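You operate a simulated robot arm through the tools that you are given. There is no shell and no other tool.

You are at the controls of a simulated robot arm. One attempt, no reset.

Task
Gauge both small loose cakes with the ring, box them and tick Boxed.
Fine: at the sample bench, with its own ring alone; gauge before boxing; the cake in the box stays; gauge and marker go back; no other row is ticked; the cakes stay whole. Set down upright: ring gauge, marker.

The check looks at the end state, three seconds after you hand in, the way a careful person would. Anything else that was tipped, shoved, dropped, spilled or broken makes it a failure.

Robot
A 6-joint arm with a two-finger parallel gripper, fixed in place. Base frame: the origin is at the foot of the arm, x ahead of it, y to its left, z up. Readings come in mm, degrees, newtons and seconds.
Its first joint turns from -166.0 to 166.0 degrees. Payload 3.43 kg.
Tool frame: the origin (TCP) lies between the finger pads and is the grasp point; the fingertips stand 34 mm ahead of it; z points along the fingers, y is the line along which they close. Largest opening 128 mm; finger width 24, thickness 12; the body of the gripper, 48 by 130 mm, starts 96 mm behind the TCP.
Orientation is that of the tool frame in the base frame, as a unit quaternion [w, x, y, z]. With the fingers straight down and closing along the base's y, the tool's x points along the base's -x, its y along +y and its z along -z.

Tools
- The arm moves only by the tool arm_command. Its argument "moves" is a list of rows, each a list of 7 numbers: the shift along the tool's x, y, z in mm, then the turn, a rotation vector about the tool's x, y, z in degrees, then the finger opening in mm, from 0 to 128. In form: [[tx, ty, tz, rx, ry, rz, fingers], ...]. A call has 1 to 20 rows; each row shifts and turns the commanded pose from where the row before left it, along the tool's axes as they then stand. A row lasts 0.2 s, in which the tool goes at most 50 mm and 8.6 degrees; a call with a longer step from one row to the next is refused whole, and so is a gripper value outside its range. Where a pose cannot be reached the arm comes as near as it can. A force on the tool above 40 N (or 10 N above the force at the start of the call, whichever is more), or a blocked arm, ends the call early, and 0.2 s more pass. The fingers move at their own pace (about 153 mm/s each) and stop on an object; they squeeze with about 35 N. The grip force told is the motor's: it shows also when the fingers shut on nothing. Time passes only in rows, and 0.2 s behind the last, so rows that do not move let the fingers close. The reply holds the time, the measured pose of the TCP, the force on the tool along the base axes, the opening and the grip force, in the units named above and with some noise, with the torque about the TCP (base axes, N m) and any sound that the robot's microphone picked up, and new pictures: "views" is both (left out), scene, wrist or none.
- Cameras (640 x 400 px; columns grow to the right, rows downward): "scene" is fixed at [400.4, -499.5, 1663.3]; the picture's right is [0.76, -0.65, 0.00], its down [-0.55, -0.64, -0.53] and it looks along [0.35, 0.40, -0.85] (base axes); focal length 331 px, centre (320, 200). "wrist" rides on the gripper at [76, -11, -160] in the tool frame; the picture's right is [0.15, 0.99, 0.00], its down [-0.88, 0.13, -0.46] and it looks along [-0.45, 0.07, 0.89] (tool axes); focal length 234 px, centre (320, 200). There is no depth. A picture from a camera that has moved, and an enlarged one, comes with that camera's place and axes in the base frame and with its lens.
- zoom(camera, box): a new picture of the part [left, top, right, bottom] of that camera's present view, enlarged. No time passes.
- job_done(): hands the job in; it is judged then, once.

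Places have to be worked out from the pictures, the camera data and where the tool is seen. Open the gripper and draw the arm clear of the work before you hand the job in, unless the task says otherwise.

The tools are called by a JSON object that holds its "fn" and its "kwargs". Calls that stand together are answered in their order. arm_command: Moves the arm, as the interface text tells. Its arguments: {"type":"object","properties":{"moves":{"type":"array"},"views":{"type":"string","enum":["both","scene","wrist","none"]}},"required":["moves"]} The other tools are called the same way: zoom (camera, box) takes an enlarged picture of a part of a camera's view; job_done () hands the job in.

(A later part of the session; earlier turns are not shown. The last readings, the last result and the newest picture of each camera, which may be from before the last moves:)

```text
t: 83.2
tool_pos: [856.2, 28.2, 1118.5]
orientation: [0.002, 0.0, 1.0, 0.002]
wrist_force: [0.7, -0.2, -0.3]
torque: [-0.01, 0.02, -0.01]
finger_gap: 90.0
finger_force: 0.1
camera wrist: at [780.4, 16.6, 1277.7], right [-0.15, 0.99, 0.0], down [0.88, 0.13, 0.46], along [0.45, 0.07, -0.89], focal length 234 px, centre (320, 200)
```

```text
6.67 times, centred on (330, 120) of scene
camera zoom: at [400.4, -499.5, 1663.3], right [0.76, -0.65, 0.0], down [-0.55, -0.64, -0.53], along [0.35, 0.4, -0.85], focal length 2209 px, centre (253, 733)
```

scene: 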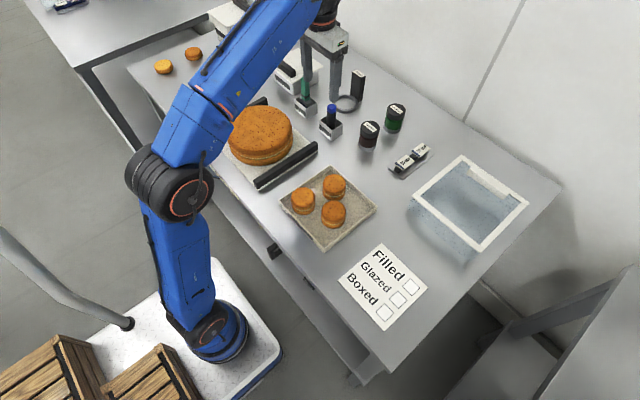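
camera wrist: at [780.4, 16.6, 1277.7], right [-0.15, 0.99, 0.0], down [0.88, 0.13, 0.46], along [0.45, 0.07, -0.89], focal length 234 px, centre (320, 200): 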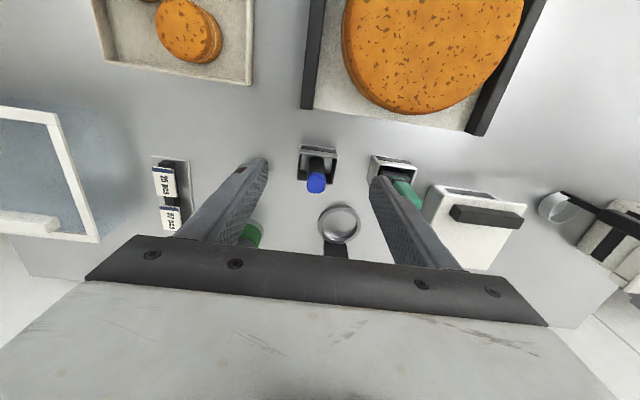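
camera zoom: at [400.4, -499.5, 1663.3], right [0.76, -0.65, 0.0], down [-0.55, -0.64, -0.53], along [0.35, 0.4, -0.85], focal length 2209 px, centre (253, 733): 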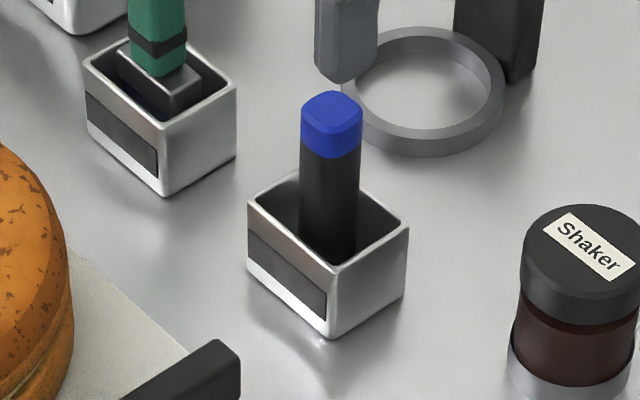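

The marker's top is at about (902.6,30.8,995), ~25 mm thick; the holder (62×47×37 mm) is centred near (902,30) with its rim at z≈932. I'll hover above the marker with the fingers at 60 mm and check.

{"fn": "arm_command", "kwargs": {"moves": [[-23, 1.3, 15, 0, 0, 0, 60], [-23.4, 1.3, 15, 0, 0, 0, 60], [0, 0, 30, 0, 0, 0, 60], [0, 0, 15, 0, 0, 0, 60], [0, 0, 0, 0, 0, 0, 60], [0, 0, 0, 0, 0, 0, 60]], "views": "both"}}

{"fn": "zoom", "kwargs": {"camera": "wrist", "box": [240, 100, 400, 240]}}

{"fn": "zoom", "kwargs": {"camera": "scene", "box": [300, 70, 370, 150]}}

```text
t: 84.6
tool_pos: [903.6, 32.9, 1044.9]
orientation: [0.002, 0.0, 1.0, 0.002]
wrist_force: [-0.9, 0.5, 0.2]
torque: [-0.02, 0.04, 0.0]
finger_gap: 60.1
finger_force: 0.0
camera wrist: at [828.3, 21.5, 1203.8], right [-0.15, 0.99, 0.0], down [0.88, 0.13, 0.46], along [0.45, 0.07, -0.89], focal length 234 px, centre (320, 200)
```

scene: 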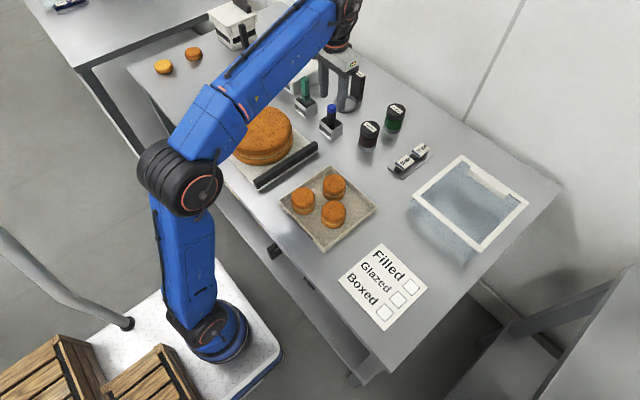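
wrist: 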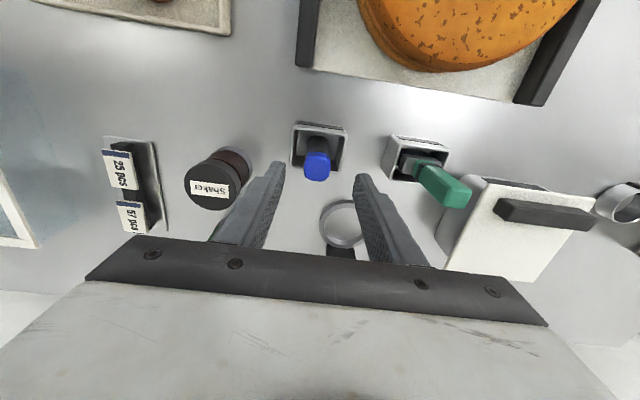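

```text
2.86 times, centred on (320, 170) of wrist
camera zoom: at [828.3, 21.5, 1203.8], right [-0.15, 0.99, 0.0], down [0.88, 0.13, 0.46], along [0.45, 0.07, -0.89], focal length 669 px, centre (320, 286)
```

zoom: 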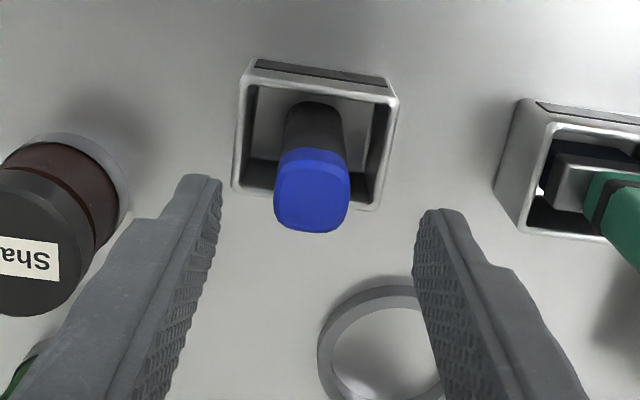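

```text
5.00 times, centred on (335, 110) of scene
camera zoom: at [400.4, -499.5, 1663.3], right [0.76, -0.65, 0.0], down [-0.55, -0.64, -0.53], along [0.35, 0.4, -0.85], focal length 1657 px, centre (245, 650)
```

zoom: 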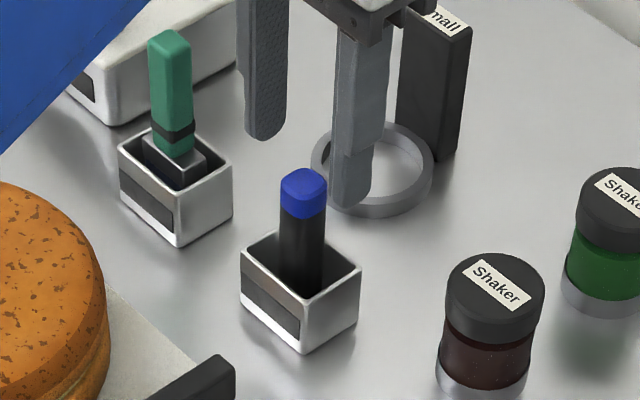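

Marker top is at (902,30.2). I'll correct (−1.6,−2.5) and descend to TCP z≈976 (fingertips ~10 mm above the holder rim).

{"fn": "arm_command", "kwargs": {"moves": [[1.6, -2.5, 0, 0, 0, 0, 60], [0, 0, 20, 0, 0, 0, 60], [0, 0, 25, 0, 0, 0, 60], [0, 0, 15, 0, 0, 0, 60], [0, 0, 9, 0, 0, 0, 60], [0, 0, 0, 0, 0, 0, 60], [0, 0, 0, 0, 0, 0, 60]], "views": "both"}}

{"fn": "zoom", "kwargs": {"camera": "wrist", "box": [240, 100, 400, 240]}}

{"fn": "zoom", "kwargs": {"camera": "scene", "box": [300, 70, 370, 150]}}

```text
t: 86.2
tool_pos: [903.1, 31.8, 979.5]
orientation: [0.001, 0.0, 1.0, 0.002]
wrist_force: [0.2, -0.3, -0.5]
torque: [0.0, 0.01, 0.01]
finger_gap: 60.1
finger_force: 0.1
camera wrist: at [826.8, 20.5, 1138.7], right [-0.15, 0.99, 0.0], down [0.88, 0.13, 0.46], along [0.45, 0.07, -0.89], focal length 234 px, centre (320, 200)
```

scene: 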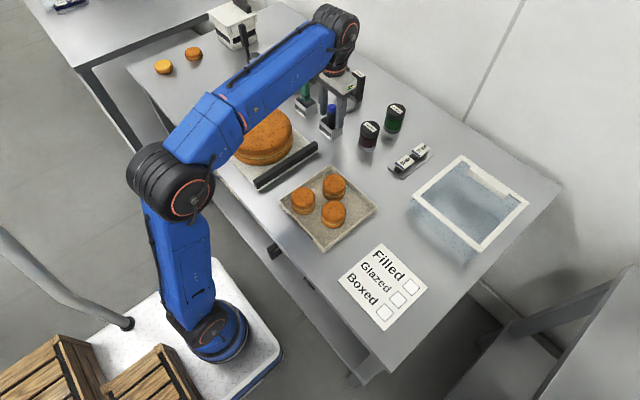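
wrist: 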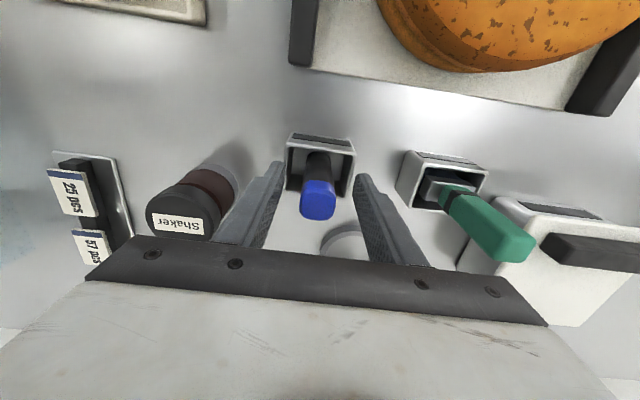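

```text
2.86 times, centred on (320, 170) of wrist
camera zoom: at [826.8, 20.5, 1138.7], right [-0.15, 0.99, 0.0], down [0.88, 0.13, 0.46], along [0.45, 0.07, -0.89], focal length 669 px, centre (320, 286)
```

zoom: 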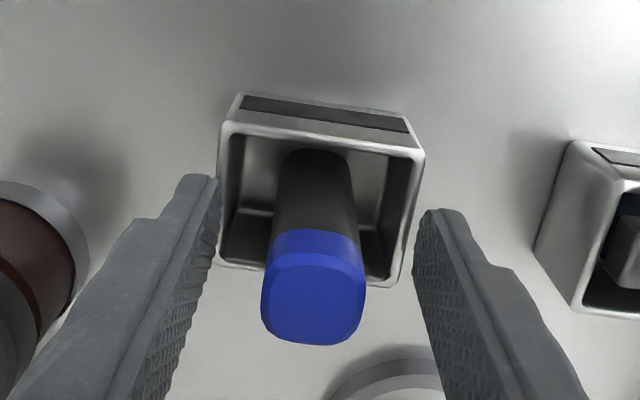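

```text
5.00 times, centred on (335, 110) of scene
camera zoom: at [400.4, -499.5, 1663.3], right [0.76, -0.65, 0.0], down [-0.55, -0.64, -0.53], along [0.35, 0.4, -0.85], focal length 1657 px, centre (245, 650)
```

zoom: 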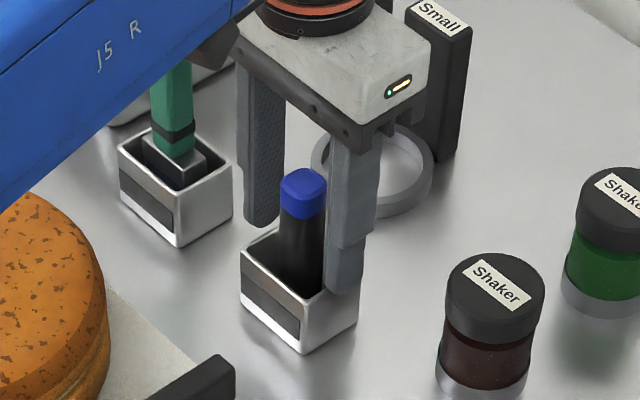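

The fingers straddle the marker, tips just above the holder rim. Small −1.2 mm y correction, then close on the marker.

{"fn": "arm_command", "kwargs": {"moves": [[0, -1.2, 0, 0, 0, 0, 60], [0, 0, 0, 0, 0, 0, 45], [0, 0, 0, 0, 0, 0, 32], [0, 0, 0, 0, 0, 0, 26], [0, 0, 0, 0, 0, 0, 20], [0, 0, 0, 0, 0, 0, 10], [0, 0, 0, 0, 0, 0, 10]], "views": "both"}}

{"fn": "zoom", "kwargs": {"camera": "wrist", "box": [240, 100, 400, 240]}}

```text
t: 87.8
tool_pos: [901.7, 31.1, 977.3]
orientation: [0.002, 0.0, 1.0, 0.002]
wrist_force: [-0.6, -0.5, 0.1]
torque: [-0.04, 0.0, 0.01]
finger_gap: 23.6
finger_force: 34.7
camera wrist: at [826.2, 19.4, 1137.2], right [-0.15, 0.99, 0.0], down [0.88, 0.13, 0.46], along [0.45, 0.07, -0.89], focal length 234 px, centre (320, 200)
```

scene: 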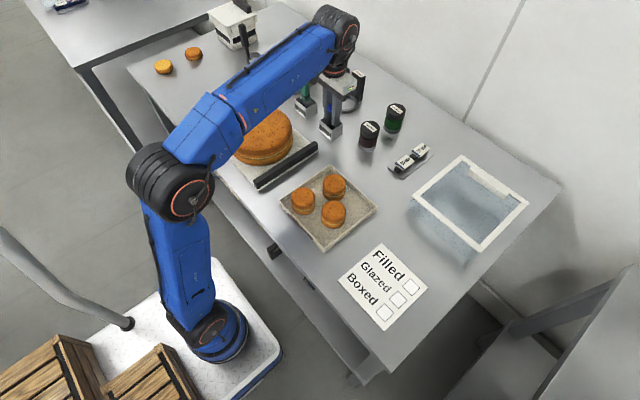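
wrist: 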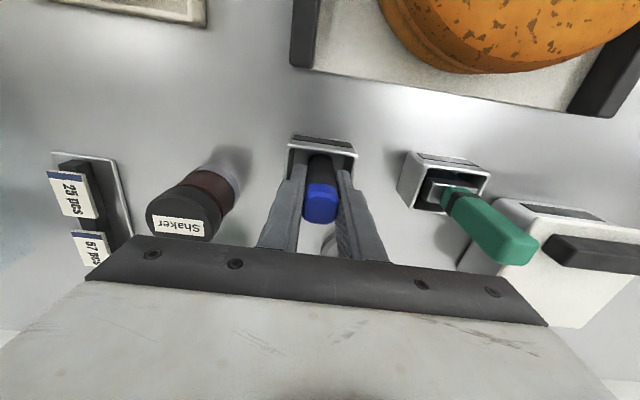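

```text
2.86 times, centred on (320, 170) of wrist
camera zoom: at [826.2, 19.4, 1137.2], right [-0.15, 0.99, 0.0], down [0.88, 0.13, 0.46], along [0.45, 0.07, -0.89], focal length 669 px, centre (320, 286)
```

zoom: 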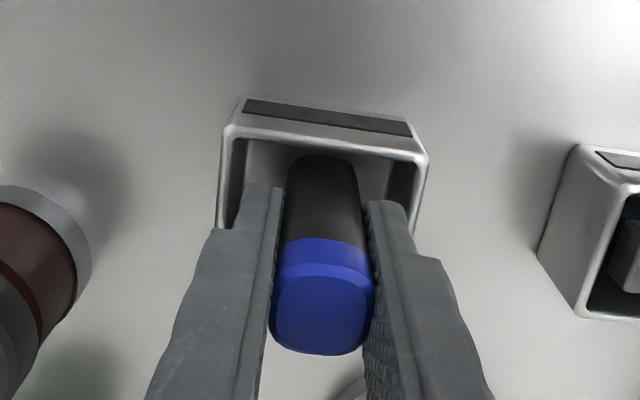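

The marker is gripped (23.6 mm wide). I'll lift straight up 80 mm and look at its lower end.

{"fn": "arm_command", "kwargs": {"moves": [[0, 0, -10, 0, 0, 0, 10], [0, 0, -20, 0, 0, 0, 10], [0, 0, -25, 0, 0, 0, 10], [0, 0, -25, 0, 0, 0, 10], [0, 0, 0, 0, 0, 0, 10], [0, 0, 0, 0, 0, 0, 10]], "views": "both"}}

{"fn": "zoom", "kwargs": {"camera": "scene", "box": [300, 60, 370, 150]}}

{"fn": "zoom", "kwargs": {"camera": "wrist", "box": [260, 80, 380, 240]}}

```text
t: 89.2
tool_pos: [902.8, 30.5, 1056.3]
orientation: [0.003, 0.0, 1.0, 0.003]
wrist_force: [0.4, -0.1, -0.8]
torque: [0.0, 0.02, -0.01]
finger_gap: 23.3
finger_force: 34.5
camera wrist: at [826.9, 18.3, 1216.1], right [-0.15, 0.99, 0.0], down [0.88, 0.13, 0.46], along [0.45, 0.07, -0.89], focal length 234 px, centre (320, 200)
```

scene: 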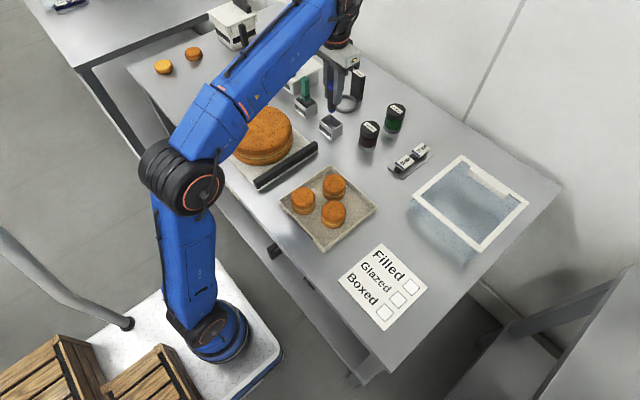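
wrist: 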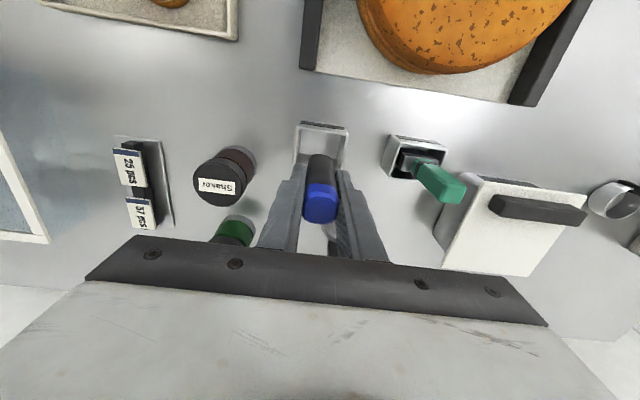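

```text
4.44 times, centred on (335, 105) of scene
camera zoom: at [400.4, -499.5, 1663.3], right [0.76, -0.65, 0.0], down [-0.55, -0.64, -0.53], along [0.35, 0.4, -0.85], focal length 1473 px, centre (253, 622)
```

zoom: 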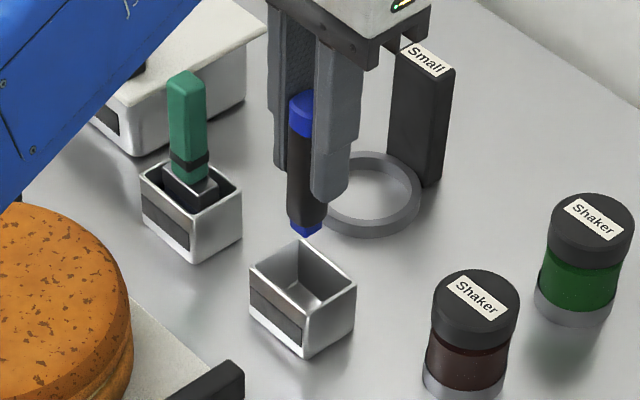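

```text
2.50 times, centred on (320, 160) of wrist
camera zoom: at [826.9, 18.3, 1216.1], right [-0.15, 0.99, 0.0], down [0.88, 0.13, 0.46], along [0.45, 0.07, -0.89], focal length 585 px, centre (320, 300)
```

zoom: 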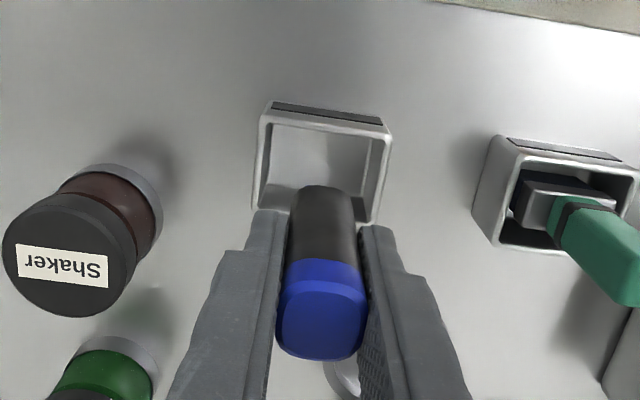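

The marker's writing nib (blue) points down, and its holder stays in place. Now I'll carry the marker high over to the checklist near (640,−400).

{"fn": "arm_command", "kwargs": {"moves": [[21.9, -35.9, -3.7, 0, 0, 0, 10], [21.9, -35.9, -3.7, 0, 0, 0, 10], [21.9, -35.9, -3.7, 0, 0, 0, 10], [21.9, -35.9, -3.7, 0, 0, 0, 10], [21.9, -35.9, -3.7, 0, 0, 0, 10], [21.9, -35.9, -3.7, 0, 0, 0, 10], [21.9, -35.9, -3.7, 0, 0, 0, 10], [21.9, -35.9, -3.7, 0, 0, 0, 10], [21.9, -35.9, -3.7, 0, 0, 0, 10], [21.9, -35.9, -3.7, 0, 0, 0, 10], [21.9, -35.9, -3.7, 0, 0, 0, 10], [21.9, -35.9, -3.7, 0, 0, 0, 10], [0, 0, 0, 0, 0, 0, 10], [0, 0, 0, 0, 0, 0, 10]], "views": "both"}}

{"fn": "zoom", "kwargs": {"camera": "wrist", "box": [200, 60, 440, 240]}}

{"fn": "zoom", "kwargs": {"camera": "scene", "box": [330, 200, 450, 340]}}

```text
t: 92.2
tool_pos: [637.8, -402.4, 1102.6]
orientation: [0.002, 0.0, 1.0, 0.002]
wrist_force: [-0.5, -0.2, -0.3]
torque: [0.0, -0.03, 0.0]
finger_gap: 23.4
finger_force: 35.0
camera wrist: at [562.7, -413.2, 1261.0], right [-0.15, 0.99, 0.0], down [0.88, 0.13, 0.46], along [0.45, 0.07, -0.89], focal length 234 px, centre (320, 200)
```

scene: 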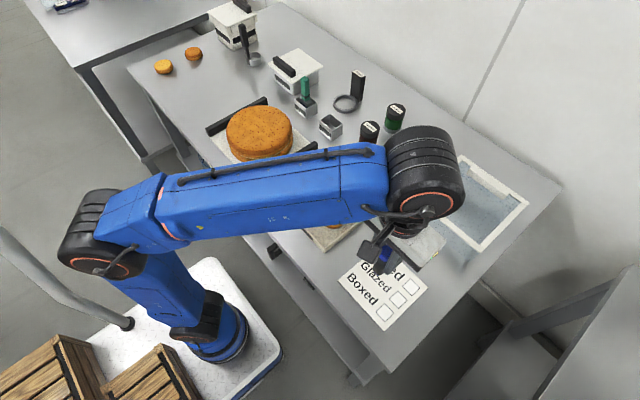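
wrist: 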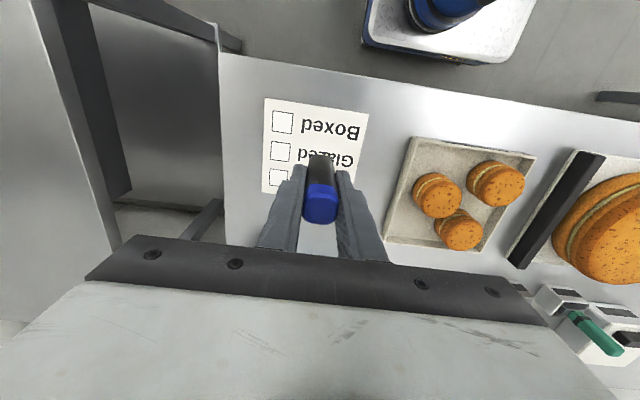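

```text
2.22 times, centred on (320, 150) of wrist
camera zoom: at [562.7, -413.2, 1261.0], right [-0.15, 0.99, 0.0], down [0.88, 0.13, 0.46], along [0.45, 0.07, -0.89], focal length 520 px, centre (320, 311)
```

zoom: 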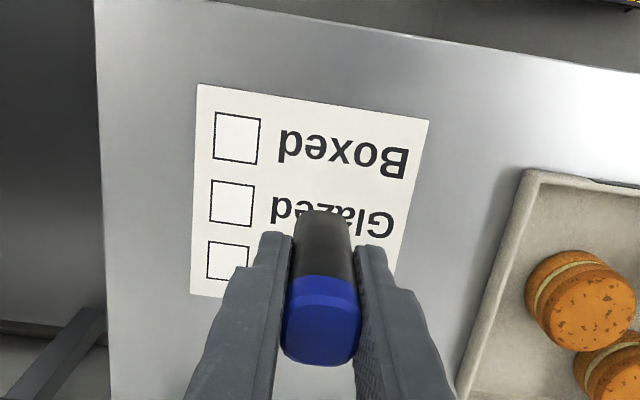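

```text
2.86 times, centred on (390, 270) of scene
camera zoom: at [400.4, -499.5, 1663.3], right [0.76, -0.65, 0.0], down [-0.55, -0.64, -0.53], along [0.35, 0.4, -0.85], focal length 947 px, centre (120, 0)
```

zoom: 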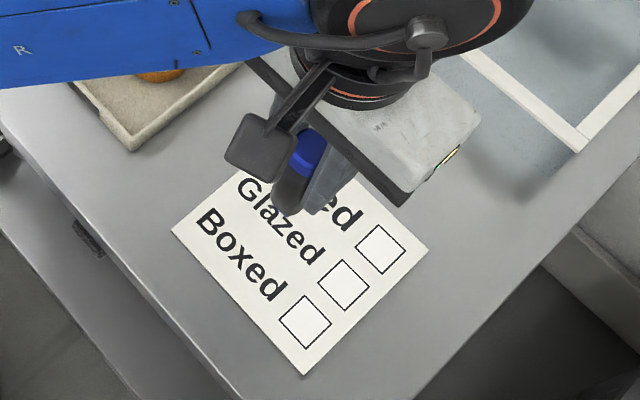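

The Boxed square's centre is at about (625.5,−460.7), ~30 mm across, with Glazed 45 mm further in x. I'll hover the nib ~10 mm above a start point inside the Boxed square and verify.

{"fn": "arm_command", "kwargs": {"moves": [[3.6, -17.4, 0, 0, 0, 0, 10], [3.6, -17.4, 0, 0, 0, 0, 10], [3.6, -17.3, 0, 0, 0, 0, 10], [0, 0, 35, 0, 0, 0, 10], [0, 0, 35, 0, 0, 0, 10], [0, 0, 25, 0, 0, 0, 10], [0, 0, 14, 0, 0, 0, 10], [0, 0, 0, 0, 0, 0, 10], [0, 0, 0, 0, 0, 0, 10]], "views": "both"}}

{"fn": "zoom", "kwargs": {"camera": "scene", "box": [340, 240, 440, 340]}}

{"fn": "zoom", "kwargs": {"camera": "wrist", "box": [240, 80, 400, 220]}}

```text
t: 94.2
tool_pos: [627.3, -451.2, 989.4]
orientation: [0.001, 0.0, 1.0, 0.002]
wrist_force: [-0.6, 0.4, 0.0]
torque: [0.0, 0.0, 0.01]
finger_gap: 23.2
finger_force: 34.9
camera wrist: at [551.5, -464.2, 1148.1], right [-0.15, 0.99, 0.0], down [0.88, 0.13, 0.46], along [0.45, 0.07, -0.89], focal length 234 px, centre (320, 200)
```

scene: 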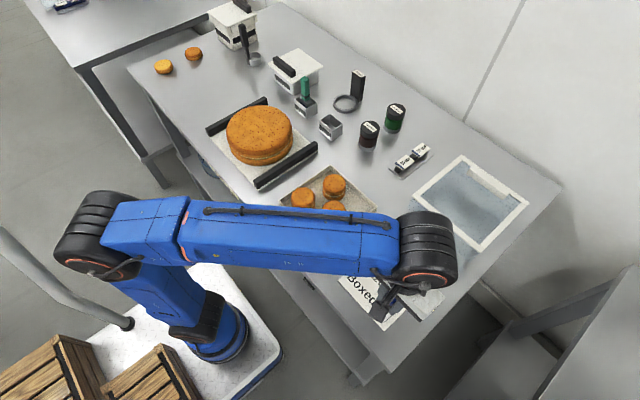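
wrist: 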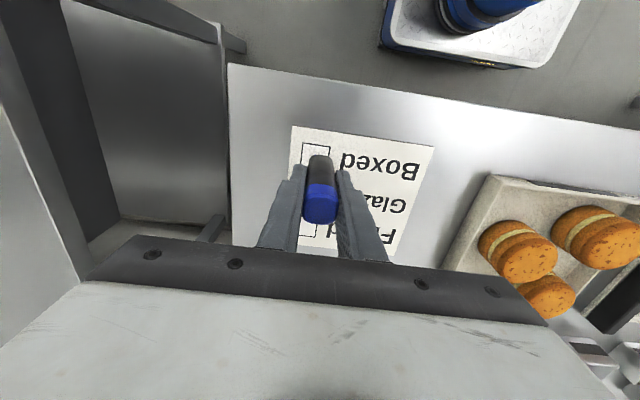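

```text
4.00 times, centred on (390, 290) of scene
camera zoom: at [400.4, -499.5, 1663.3], right [0.76, -0.65, 0.0], down [-0.55, -0.64, -0.53], along [0.35, 0.4, -0.85], focal length 1326 px, centre (40, -160)
```

zoom: 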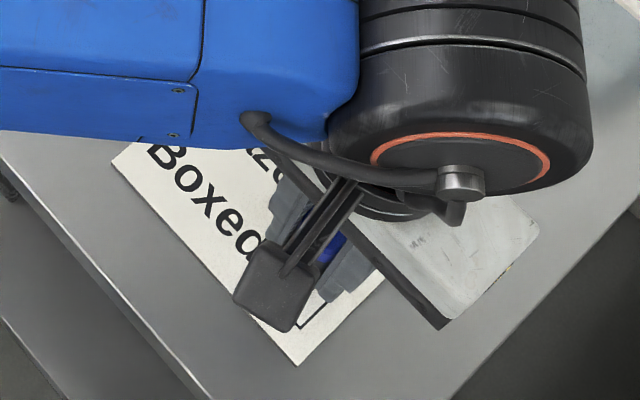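

```text
2.86 times, centred on (320, 150) of wrist
camera zoom: at [551.5, -464.2, 1148.1], right [-0.15, 0.99, 0.0], down [0.88, 0.13, 0.46], along [0.45, 0.07, -0.89], focal length 669 px, centre (320, 343)
```

zoom: 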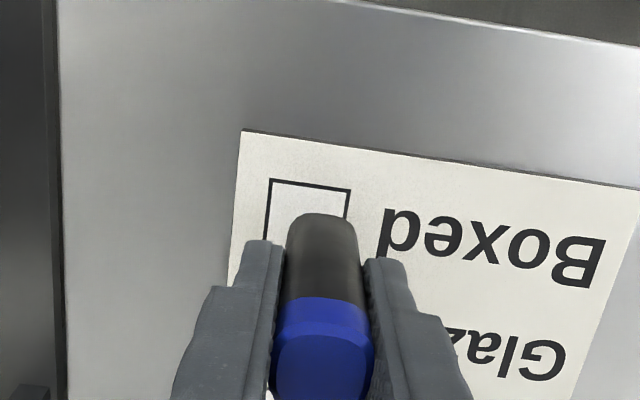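

The nib (directly below the TCP) is inside the Boxed square (x 612–641, y −475…−444). I'll lower to about 2–3 mm above the paper.

{"fn": "arm_command", "kwargs": {"moves": [[0, -2, 6, 0, 0, 0, 10], [0, 0, 4, 0, 0, 0, 10], [0, 0, 1.5, 0, 0, 0, 10], [0, 0, 0, 0, 0, 0, 10], [0, 0, 0, 0, 0, 0, 10]], "views": "wrist"}}

{"fn": "zoom", "kwargs": {"camera": "wrist", "box": [260, 90, 380, 200]}}

```text
t: 95.4
tool_pos: [627.0, -453.3, 978.5]
orientation: [0.002, 0.0, 1.0, 0.001]
wrist_force: [2.1, -1.3, 10.5]
torque: [-0.11, -0.22, -0.03]
finger_gap: 23.1
finger_force: 35.5
camera wrist: at [551.3, -465.6, 1137.1], right [-0.15, 0.99, 0.0], down [0.88, 0.13, 0.46], along [0.45, 0.07, -0.89], focal length 234 px, centre (320, 200)
```

wrist: 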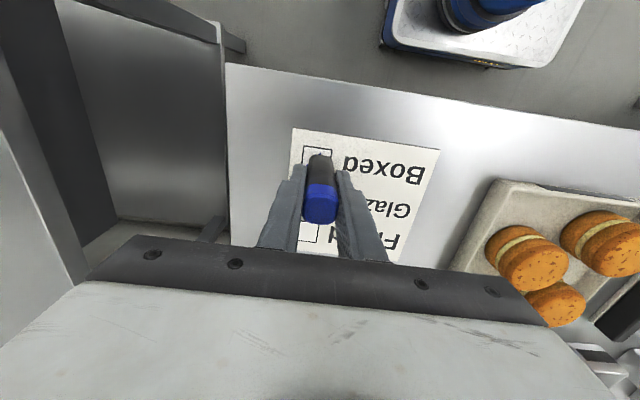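

```text
3.64 times, centred on (320, 145) of wrist
camera zoom: at [551.3, -465.6, 1137.1], right [-0.15, 0.99, 0.0], down [0.88, 0.13, 0.46], along [0.45, 0.07, -0.89], focal length 852 px, centre (320, 400)
```

zoom: 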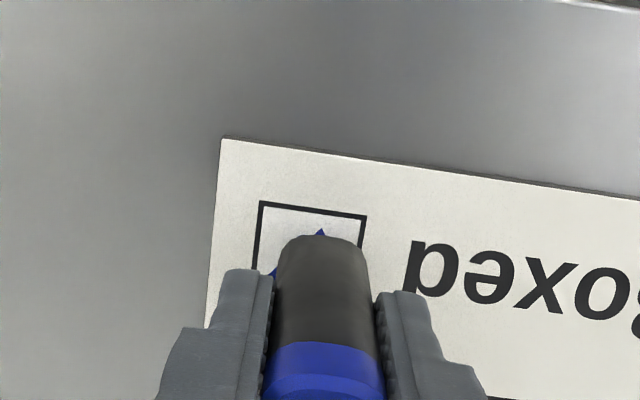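

Contact (10.5 N) and a blue mark has appeared inside the Boxed square. I'll lift straight up and look.

{"fn": "arm_command", "kwargs": {"moves": [[0, 0, -4, 0, 0, 0, 10], [0, 0, -16, 0, 0, 0, 10], [0, 0, -30, 0, 0, 0, 10], [0, 0, -40, 0, 0, 0, 10], [-10, 40, -10, 0, 0, 0, 10], [-10, 40, -10, 0, 0, 0, 10], [0, 0, 0, 0, 0, 0, 10]], "views": "both"}}

{"fn": "zoom", "kwargs": {"camera": "wrist", "box": [200, 60, 400, 220]}}

{"fn": "zoom", "kwargs": {"camera": "scene", "box": [330, 230, 440, 340]}}

```text
t: 97.0
tool_pos: [647.7, -373.0, 1087.9]
orientation: [0.002, 0.0, 1.0, 0.002]
wrist_force: [0.3, 0.4, -1.3]
torque: [-0.01, 0.0, 0.03]
finger_gap: 23.4
finger_force: 35.1
camera wrist: at [570.6, -383.9, 1246.1], right [-0.15, 0.99, 0.0], down [0.88, 0.13, 0.46], along [0.45, 0.07, -0.89], focal length 234 px, centre (320, 200)
```

scene: 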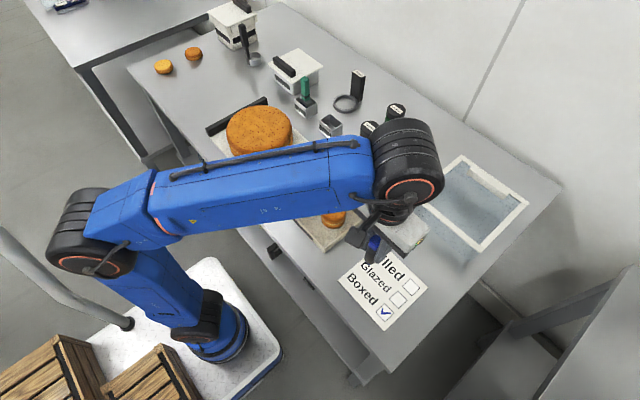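
wrist: 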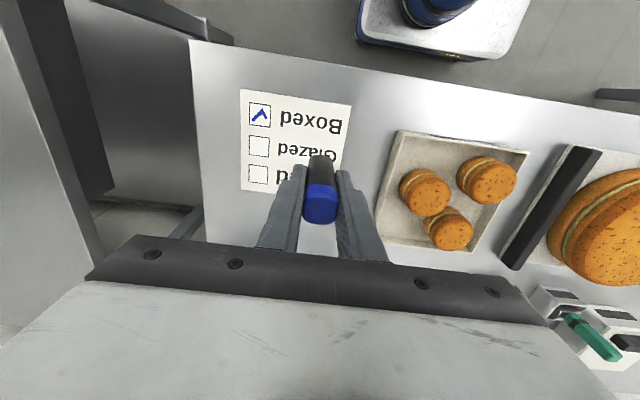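

```text
2.50 times, centred on (300, 140) of wrist
camera zoom: at [570.6, -383.9, 1246.1], right [-0.15, 0.99, 0.0], down [0.88, 0.13, 0.46], along [0.45, 0.07, -0.89], focal length 585 px, centre (370, 350)
```

zoom: 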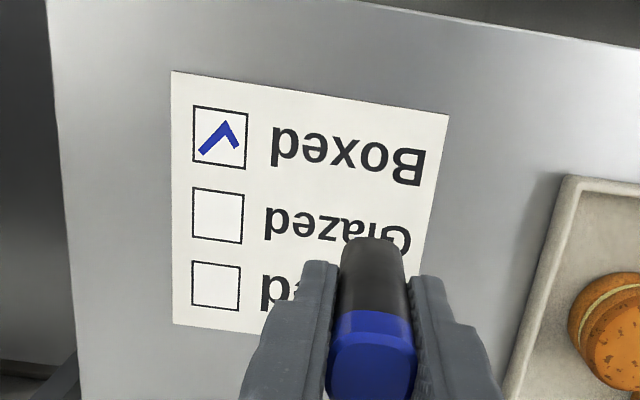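

```text
3.64 times, centred on (385, 285) of scene
camera zoom: at [400.4, -499.5, 1663.3], right [0.76, -0.65, 0.0], down [-0.55, -0.64, -0.53], along [0.35, 0.4, -0.85], focal length 1205 px, centre (84, -109)
```

zoom: 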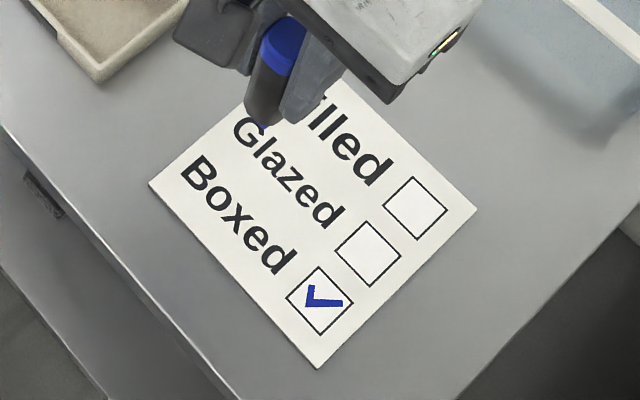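

"Boxed" alone is ticked. Now I'll return the marker: transit at height back to above its holder (commanded offset (+253.6,+404.9)).

{"fn": "arm_command", "kwargs": {"moves": [[-23.05, 36.81, 0, 0, 0, 0, 10], [-23.05, 36.81, 0, 0, 0, 0, 10], [-23.05, 36.81, 0, 0, 0, 0, 10], [-23.05, 36.81, 0, 0, 0, 0, 10], [-23.05, 36.81, 0, 0, 0, 0, 10], [-23.05, 36.81, 0, 0, 0, 0, 10], [-23.05, 36.81, 0, 0, 0, 0, 10], [-23.05, 36.81, 0, 0, 0, 0, 10], [-23.05, 36.81, 0, 0, 0, 0, 10], [-23.05, 36.81, 0, 0, 0, 0, 10], [-23.1, 36.8, 0, 0, 0, 0, 10], [0, 0, 0, 0, 0, 0, 10], [0, 0, 0, 0, 0, 0, 10]], "views": "both"}}

{"fn": "zoom", "kwargs": {"camera": "wrist", "box": [260, 90, 380, 220]}}

{"fn": "zoom", "kwargs": {"camera": "scene", "box": [300, 60, 370, 150]}}

```text
t: 99.8
tool_pos: [900.9, 30.1, 1090.5]
orientation: [0.002, 0.0, 1.0, 0.002]
wrist_force: [-0.3, -0.7, -0.9]
torque: [-0.02, -0.03, 0.0]
finger_gap: 23.2
finger_force: 35.2
camera wrist: at [824.9, 17.9, 1249.7], right [-0.15, 0.99, 0.0], down [0.88, 0.13, 0.46], along [0.45, 0.07, -0.89], focal length 234 px, centre (320, 200)
```

scene: 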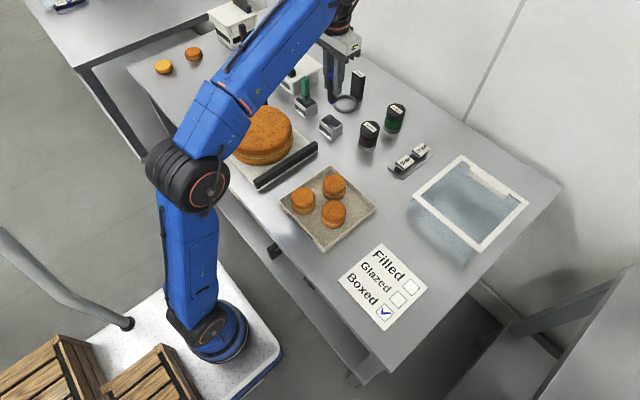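
wrist: 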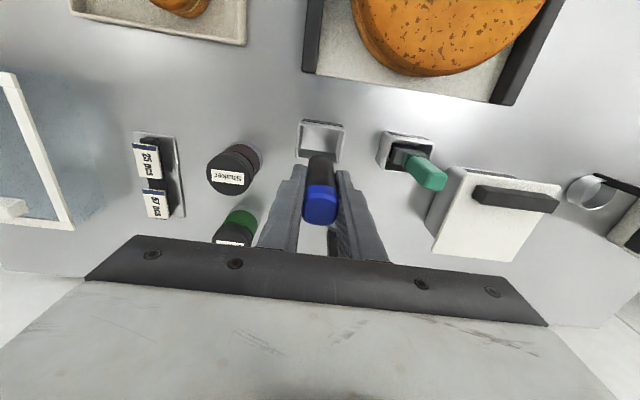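

```text
3.08 times, centred on (320, 155) of wrist
camera zoom: at [824.9, 17.9, 1249.7], right [-0.15, 0.99, 0.0], down [0.88, 0.13, 0.46], along [0.45, 0.07, -0.89], focal length 720 px, centre (320, 338)
```

zoom: 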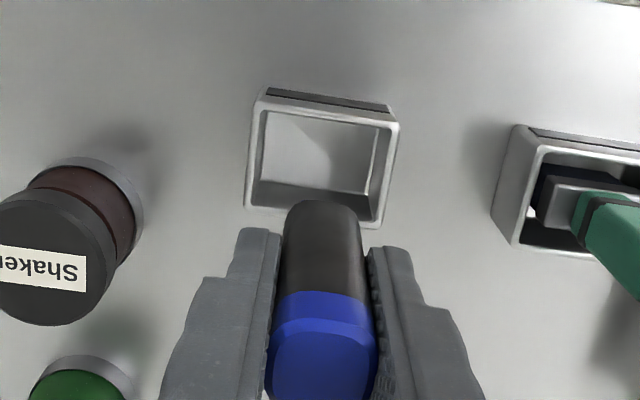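

```text
4.44 times, centred on (335, 105) of scene
camera zoom: at [400.4, -499.5, 1663.3], right [0.76, -0.65, 0.0], down [-0.55, -0.64, -0.53], along [0.35, 0.4, -0.85], focal length 1473 px, centre (253, 622)
```

zoom: 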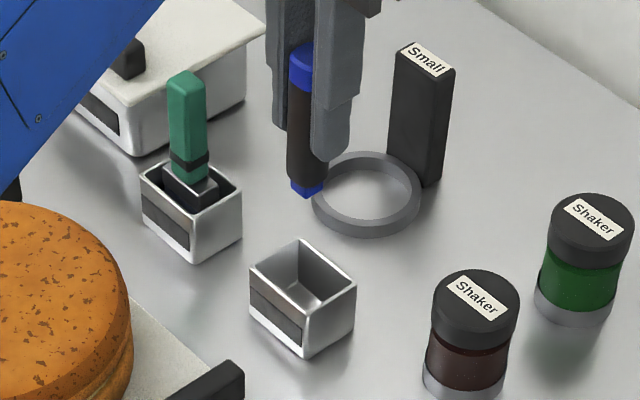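

The marker is back above its holder. I'll zoom in on the nib shape and holder interior, since it must stand upright there.

{"fn": "zoom", "kwargs": {"camera": "scene", "box": [308, 65, 348, 150]}}

{"fn": "zoom", "kwargs": {"camera": "scene", "box": [312, 90, 336, 112]}}

{"fn": "zoom", "kwargs": {"camera": "scene", "box": [315, 108, 345, 145]}}

```text
4.71 times, centred on (328, 108) of scene
camera zoom: at [400.4, -499.5, 1663.3], right [0.76, -0.65, 0.0], down [-0.55, -0.64, -0.53], along [0.35, 0.4, -0.85], focal length 1559 px, centre (282, 635)
```

zoom: 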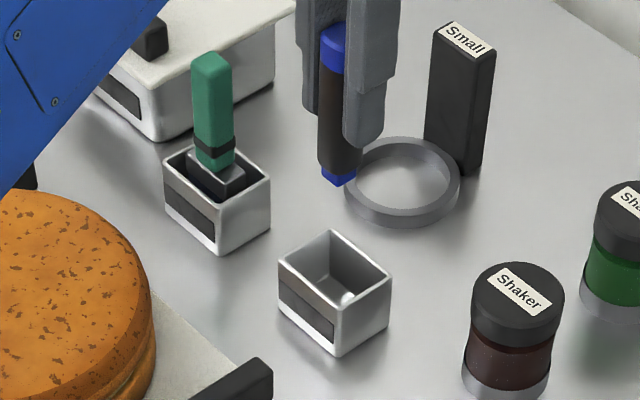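

```text
16.00 times, centred on (324, 101) of scene
camera zoom: at [400.4, -499.5, 1663.3], right [0.76, -0.65, 0.0], down [-0.55, -0.64, -0.53], along [0.35, 0.4, -0.85], focal length 5302 px, centre (256, 1784)
```

zoom: 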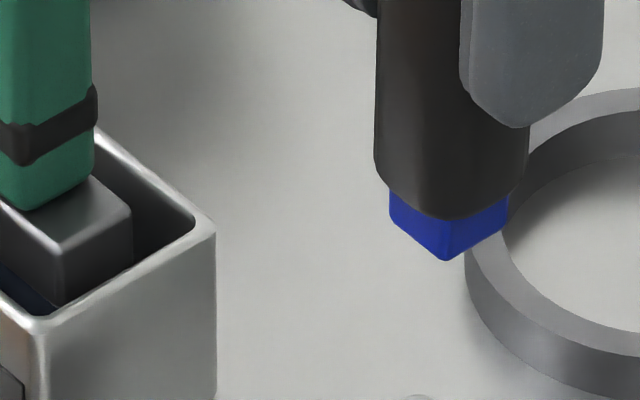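

```text
10.81 times, centred on (330, 126) of scene
camera zoom: at [400.4, -499.5, 1663.3], right [0.76, -0.65, 0.0], down [-0.55, -0.64, -0.53], along [0.35, 0.4, -0.85], focal length 3582 px, centre (212, 995)
```

zoom: 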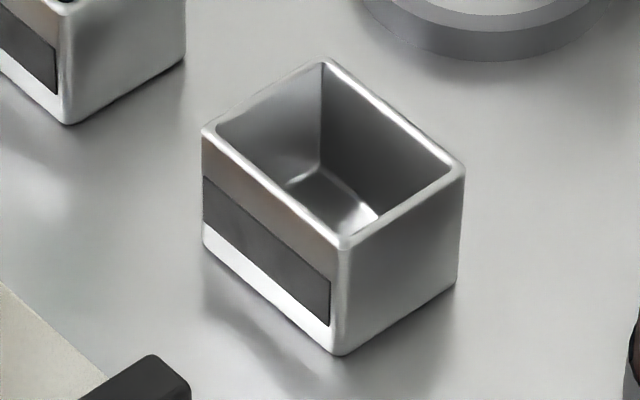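

The nib is a flat square stub, so the marker stands on it stably. I'll lower it into the holder to ~20 mm above seating, then check.

{"fn": "arm_command", "kwargs": {"moves": [[-0.6, 0.3, 25, 0, 0, 0, 10], [0, 0, 30, 0, 0, 0, 10], [0, 0, 25, 0, 0, 0, 10], [0, 0, 12, 0, 0, 0, 10], [0, 0, 0, 0, 0, 0, 10], [0, 0, 0, 0, 0, 0, 10]], "views": "both"}}

{"fn": "zoom", "kwargs": {"camera": "wrist", "box": [250, 90, 390, 220]}}

{"fn": "zoom", "kwargs": {"camera": "scene", "box": [305, 80, 360, 150]}}

```text
t: 101.2
tool_pos: [901.6, 28.0, 1000.2]
orientation: [0.002, 0.0, 1.0, 0.002]
wrist_force: [0.8, 0.2, -1.2]
torque: [-0.03, -0.03, 0.0]
finger_gap: 23.3
finger_force: 34.6
camera wrist: at [826.8, 17.6, 1158.7], right [-0.15, 0.99, 0.0], down [0.88, 0.13, 0.46], along [0.45, 0.07, -0.89], focal length 234 px, centre (320, 200)
```

scene: 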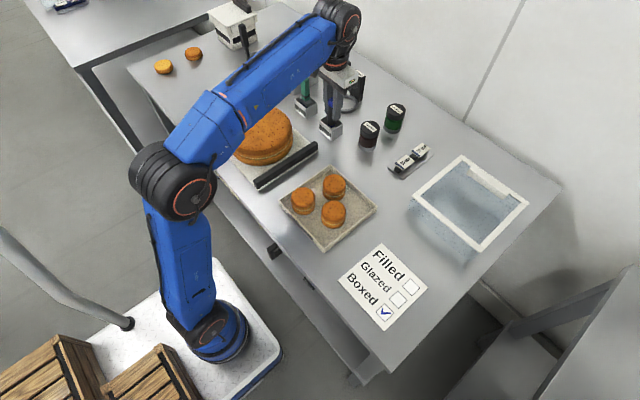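
wrist: 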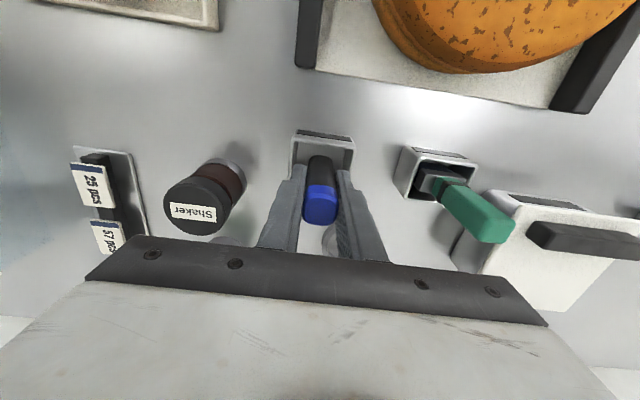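

```text
3.08 times, centred on (320, 155) of wrist
camera zoom: at [826.8, 17.6, 1158.7], right [-0.15, 0.99, 0.0], down [0.88, 0.13, 0.46], along [0.45, 0.07, -0.89], focal length 720 px, centre (320, 338)
```

zoom: 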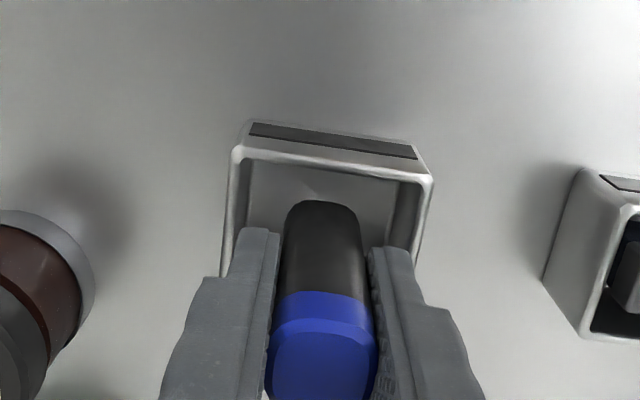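

```text
5.71 times, centred on (332, 115) of scene
camera zoom: at [400.4, -499.5, 1663.3], right [0.76, -0.65, 0.0], down [-0.55, -0.64, -0.53], along [0.35, 0.4, -0.85], focal length 1894 px, centre (249, 686)
```

zoom: 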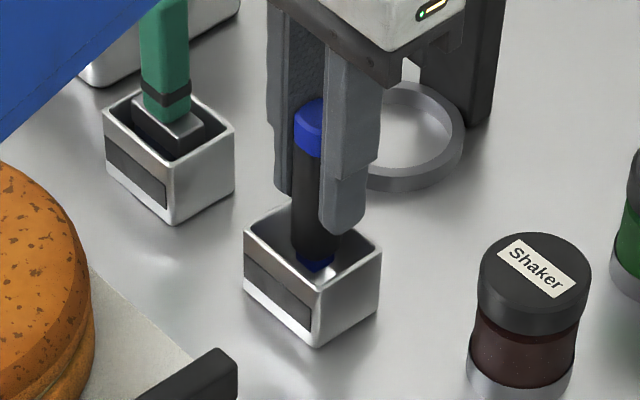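

The marker is inside the cup opening but ~2.5 mm to −y of its original spot; I'll correct +2 mm and lower another 18 mm.

{"fn": "arm_command", "kwargs": {"moves": [[0, 2, 0, 0, 0, 0, 10], [0, 0, 8, 0, 0, 0, 10], [0, 0, 6, 0, 0, 0, 10], [0, 0, 4, 0, 0, 0, 10], [0, 0, 0, 0, 0, 0, 10], [0, 0, 0, 0, 0, 0, 10]], "views": "none"}}

{"fn": "zoom", "kwargs": {"camera": "scene", "box": [305, 80, 360, 150]}}

```text
t: 102.6
tool_pos: [904.3, 32.3, 980.8]
orientation: [0.002, -0.001, 1.0, 0.003]
wrist_force: [-0.3, 0.3, -0.1]
torque: [0.03, 0.0, 0.05]
finger_gap: 23.1
finger_force: 34.9
```

```text
5.71 times, centred on (332, 115) of scene
camera zoom: at [400.4, -499.5, 1663.3], right [0.76, -0.65, 0.0], down [-0.55, -0.64, -0.53], along [0.35, 0.4, -0.85], focal length 1894 px, centre (249, 686)
```

zoom: 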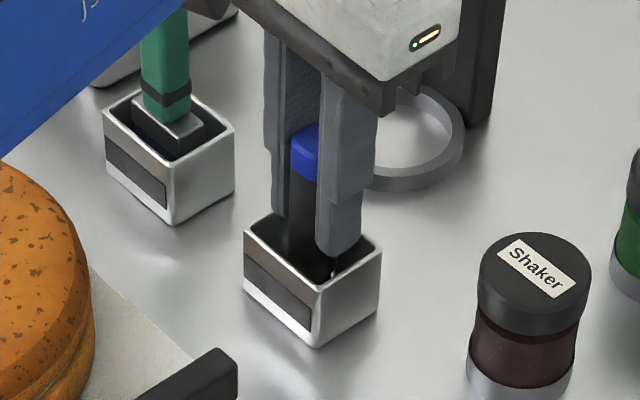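

Close to seating. Stepping down 1.5 mm at a time, watching for contact.

{"fn": "arm_command", "kwargs": {"moves": [[0, 0, 0.8, 0, 0, 0, 10], [0, 0, 0.7, 0, 0, 0, 10], [0, 0, 0, 0, 0, 0, 10], [0, 0, 0, 0, 0, 0, 10]], "views": "none"}}

```text
t: 103.6
tool_pos: [904.1, 33.5, 979.2]
orientation: [0.001, -0.001, 1.0, 0.002]
wrist_force: [-0.1, 0.2, -0.7]
torque: [0.01, 0.01, 0.0]
finger_gap: 23.3
finger_force: 35.0
```

{"fn": "arm_command", "kwargs": {"moves": [[0, 0, 0.7, 0, 0, 0, 10], [0, 0, 0.5, 0, 0, 0, 10], [0, 0, 0, 0, 0, 0, 10], [0, 0, 0, 0, 0, 0, 10]], "views": "none"}}

```text
t: 104.6
tool_pos: [902.7, 32.3, 978.5]
orientation: [0.002, 0.0, 1.0, 0.001]
wrist_force: [-0.4, 0.2, -0.7]
torque: [-0.02, -0.01, 0.06]
finger_gap: 23.3
finger_force: 34.9
```

Still no contact at z≈978.5; one more millimetre.

{"fn": "arm_command", "kwargs": {"moves": [[0, 0, 0.6, 0, 0, 0, 10], [0, 0, 0.5, 0, 0, 0, 10], [0, 0, 0, 0, 0, 0, 10], [0, 0, 0, 0, 0, 0, 10]], "views": "none"}}

```text
t: 105.6
tool_pos: [903.5, 33.8, 976.6]
orientation: [0.002, 0.0, 1.0, 0.001]
wrist_force: [1.5, 0.4, 4.9]
torque: [-0.02, -0.1, 0.02]
finger_gap: 23.4
finger_force: 35.3
```

Contact (4.9 N): the marker is seated. I'll relieve slightly, open the fingers gently to 50 mm, and view before leaving.

{"fn": "arm_command", "kwargs": {"moves": [[0, 0, -0.3, 0, 0, 0, 18], [0, 0, 0, 0, 0, 0, 23], [0, 0, 0, 0, 0, 0, 26], [0, 0, 0, 0, 0, 0, 32], [0, 0, 0, 0, 0, 0, 50], [0, 0, 0, 0, 0, 0, 50]], "views": "both"}}

{"fn": "zoom", "kwargs": {"camera": "scene", "box": [305, 80, 360, 150]}}

{"fn": "zoom", "kwargs": {"camera": "wrist", "box": [250, 90, 390, 220]}}

```text
t: 107.0
tool_pos: [902.3, 31.3, 976.8]
orientation: [0.001, 0.001, 1.0, 0.001]
wrist_force: [-5.3, -33.6, -7.0]
torque: [-1.34, 0.21, 0.2]
finger_gap: 30.2
finger_force: 0.0
camera wrist: at [827.3, 18.9, 1136.1], right [-0.14, 0.99, 0.0], down [0.88, 0.13, 0.46], along [0.45, 0.07, -0.89], focal length 234 px, centre (320, 200)
```

scene: 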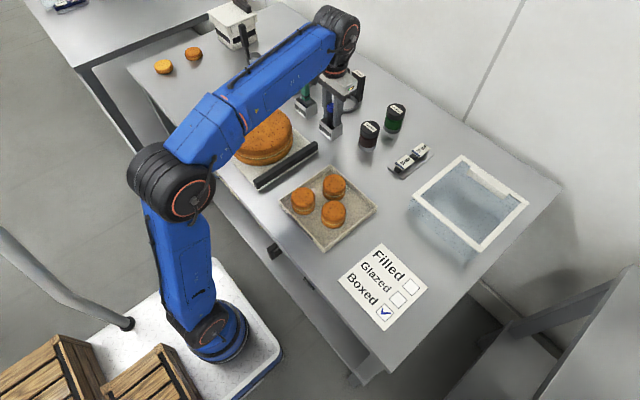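
wrist: 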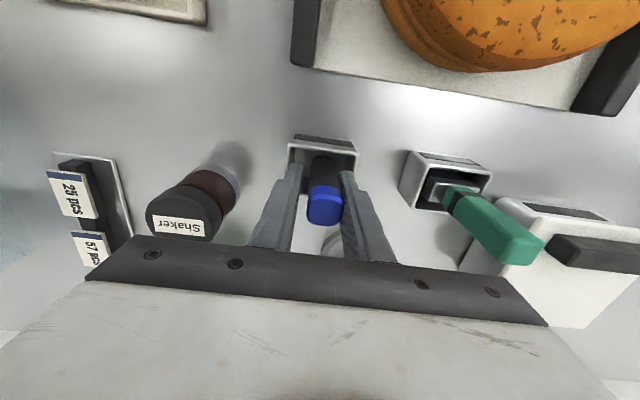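

```text
5.71 times, centred on (332, 115) of scene
camera zoom: at [400.4, -499.5, 1663.3], right [0.76, -0.65, 0.0], down [-0.55, -0.64, -0.53], along [0.35, 0.4, -0.85], focal length 1894 px, centre (249, 686)
```

zoom: 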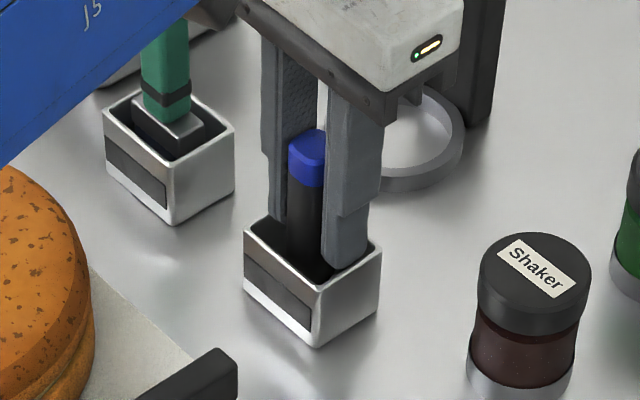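

```text
3.08 times, centred on (320, 155) of wrist
camera zoom: at [827.3, 18.9, 1136.1], right [-0.14, 0.99, 0.0], down [0.88, 0.13, 0.46], along [0.45, 0.07, -0.89], focal length 720 px, centre (320, 338)
```

zoom: 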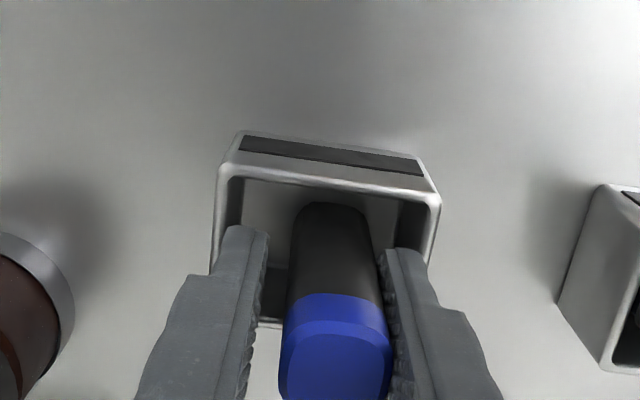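

The reading shows −33.6 N in y: a fingertip is caught just inside the cup's rim, blocking the opening at 30 mm. The holder hasn't visibly moved. I'll ease the fingers back to 27.5 mm (still clear of the 23.4 mm marker) to relieve the force.

{"fn": "arm_command", "kwargs": {"moves": [[0, 0, 0, 0, 0, 0, 28], [0, 0, 0, 0, 0, 0, 27.5], [0, 0, 0, 0, 0, 0, 27.5]], "views": "wrist"}}

{"fn": "zoom", "kwargs": {"camera": "wrist", "box": [250, 90, 390, 220]}}

{"fn": "zoom", "kwargs": {"camera": "scene", "box": [305, 80, 360, 150]}}

```text
t: 107.8
tool_pos: [904.8, 33.3, 977.7]
orientation: [0.002, -0.001, 1.0, 0.002]
wrist_force: [-2.0, -11.3, -5.6]
torque: [-0.46, 0.07, 0.01]
finger_gap: 24.0
finger_force: 0.0
camera wrist: at [827.4, 21.6, 1136.1], right [-0.15, 0.99, 0.0], down [0.88, 0.13, 0.46], along [0.45, 0.07, -0.89], focal length 234 px, centre (320, 200)
```

wrist: 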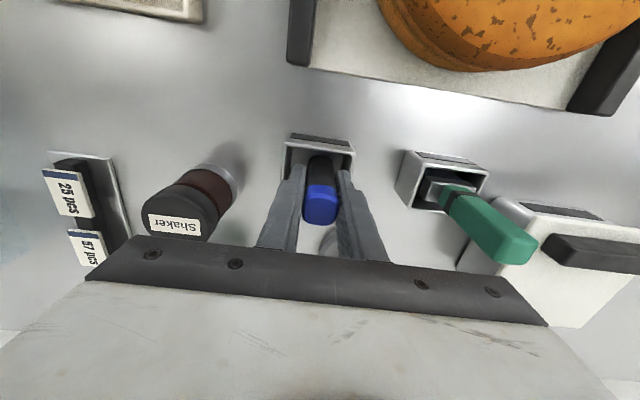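

```text
3.08 times, centred on (320, 155) of wrist
camera zoom: at [827.4, 21.6, 1136.1], right [-0.15, 0.99, 0.0], down [0.88, 0.13, 0.46], along [0.45, 0.07, -0.89], focal length 720 px, centre (320, 338)
```

zoom: 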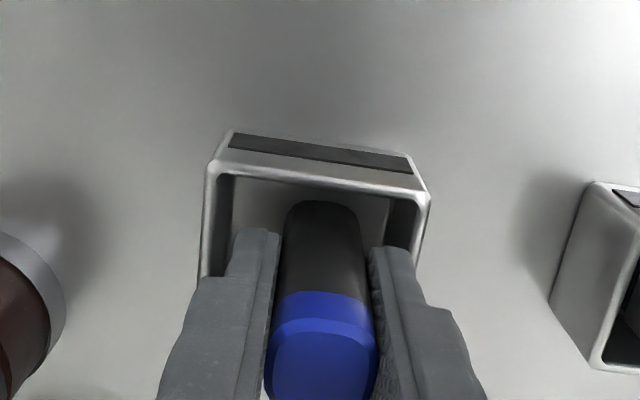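

```text
5.71 times, centred on (332, 115) of scene
camera zoom: at [400.4, -499.5, 1663.3], right [0.76, -0.65, 0.0], down [-0.55, -0.64, -0.53], along [0.35, 0.4, -0.85], focal length 1894 px, centre (249, 686)
```

zoom: 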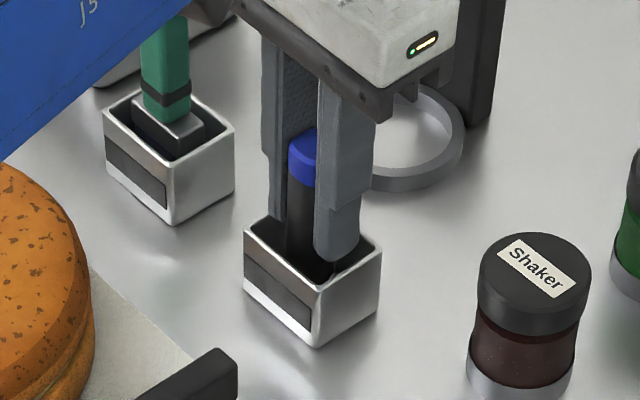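

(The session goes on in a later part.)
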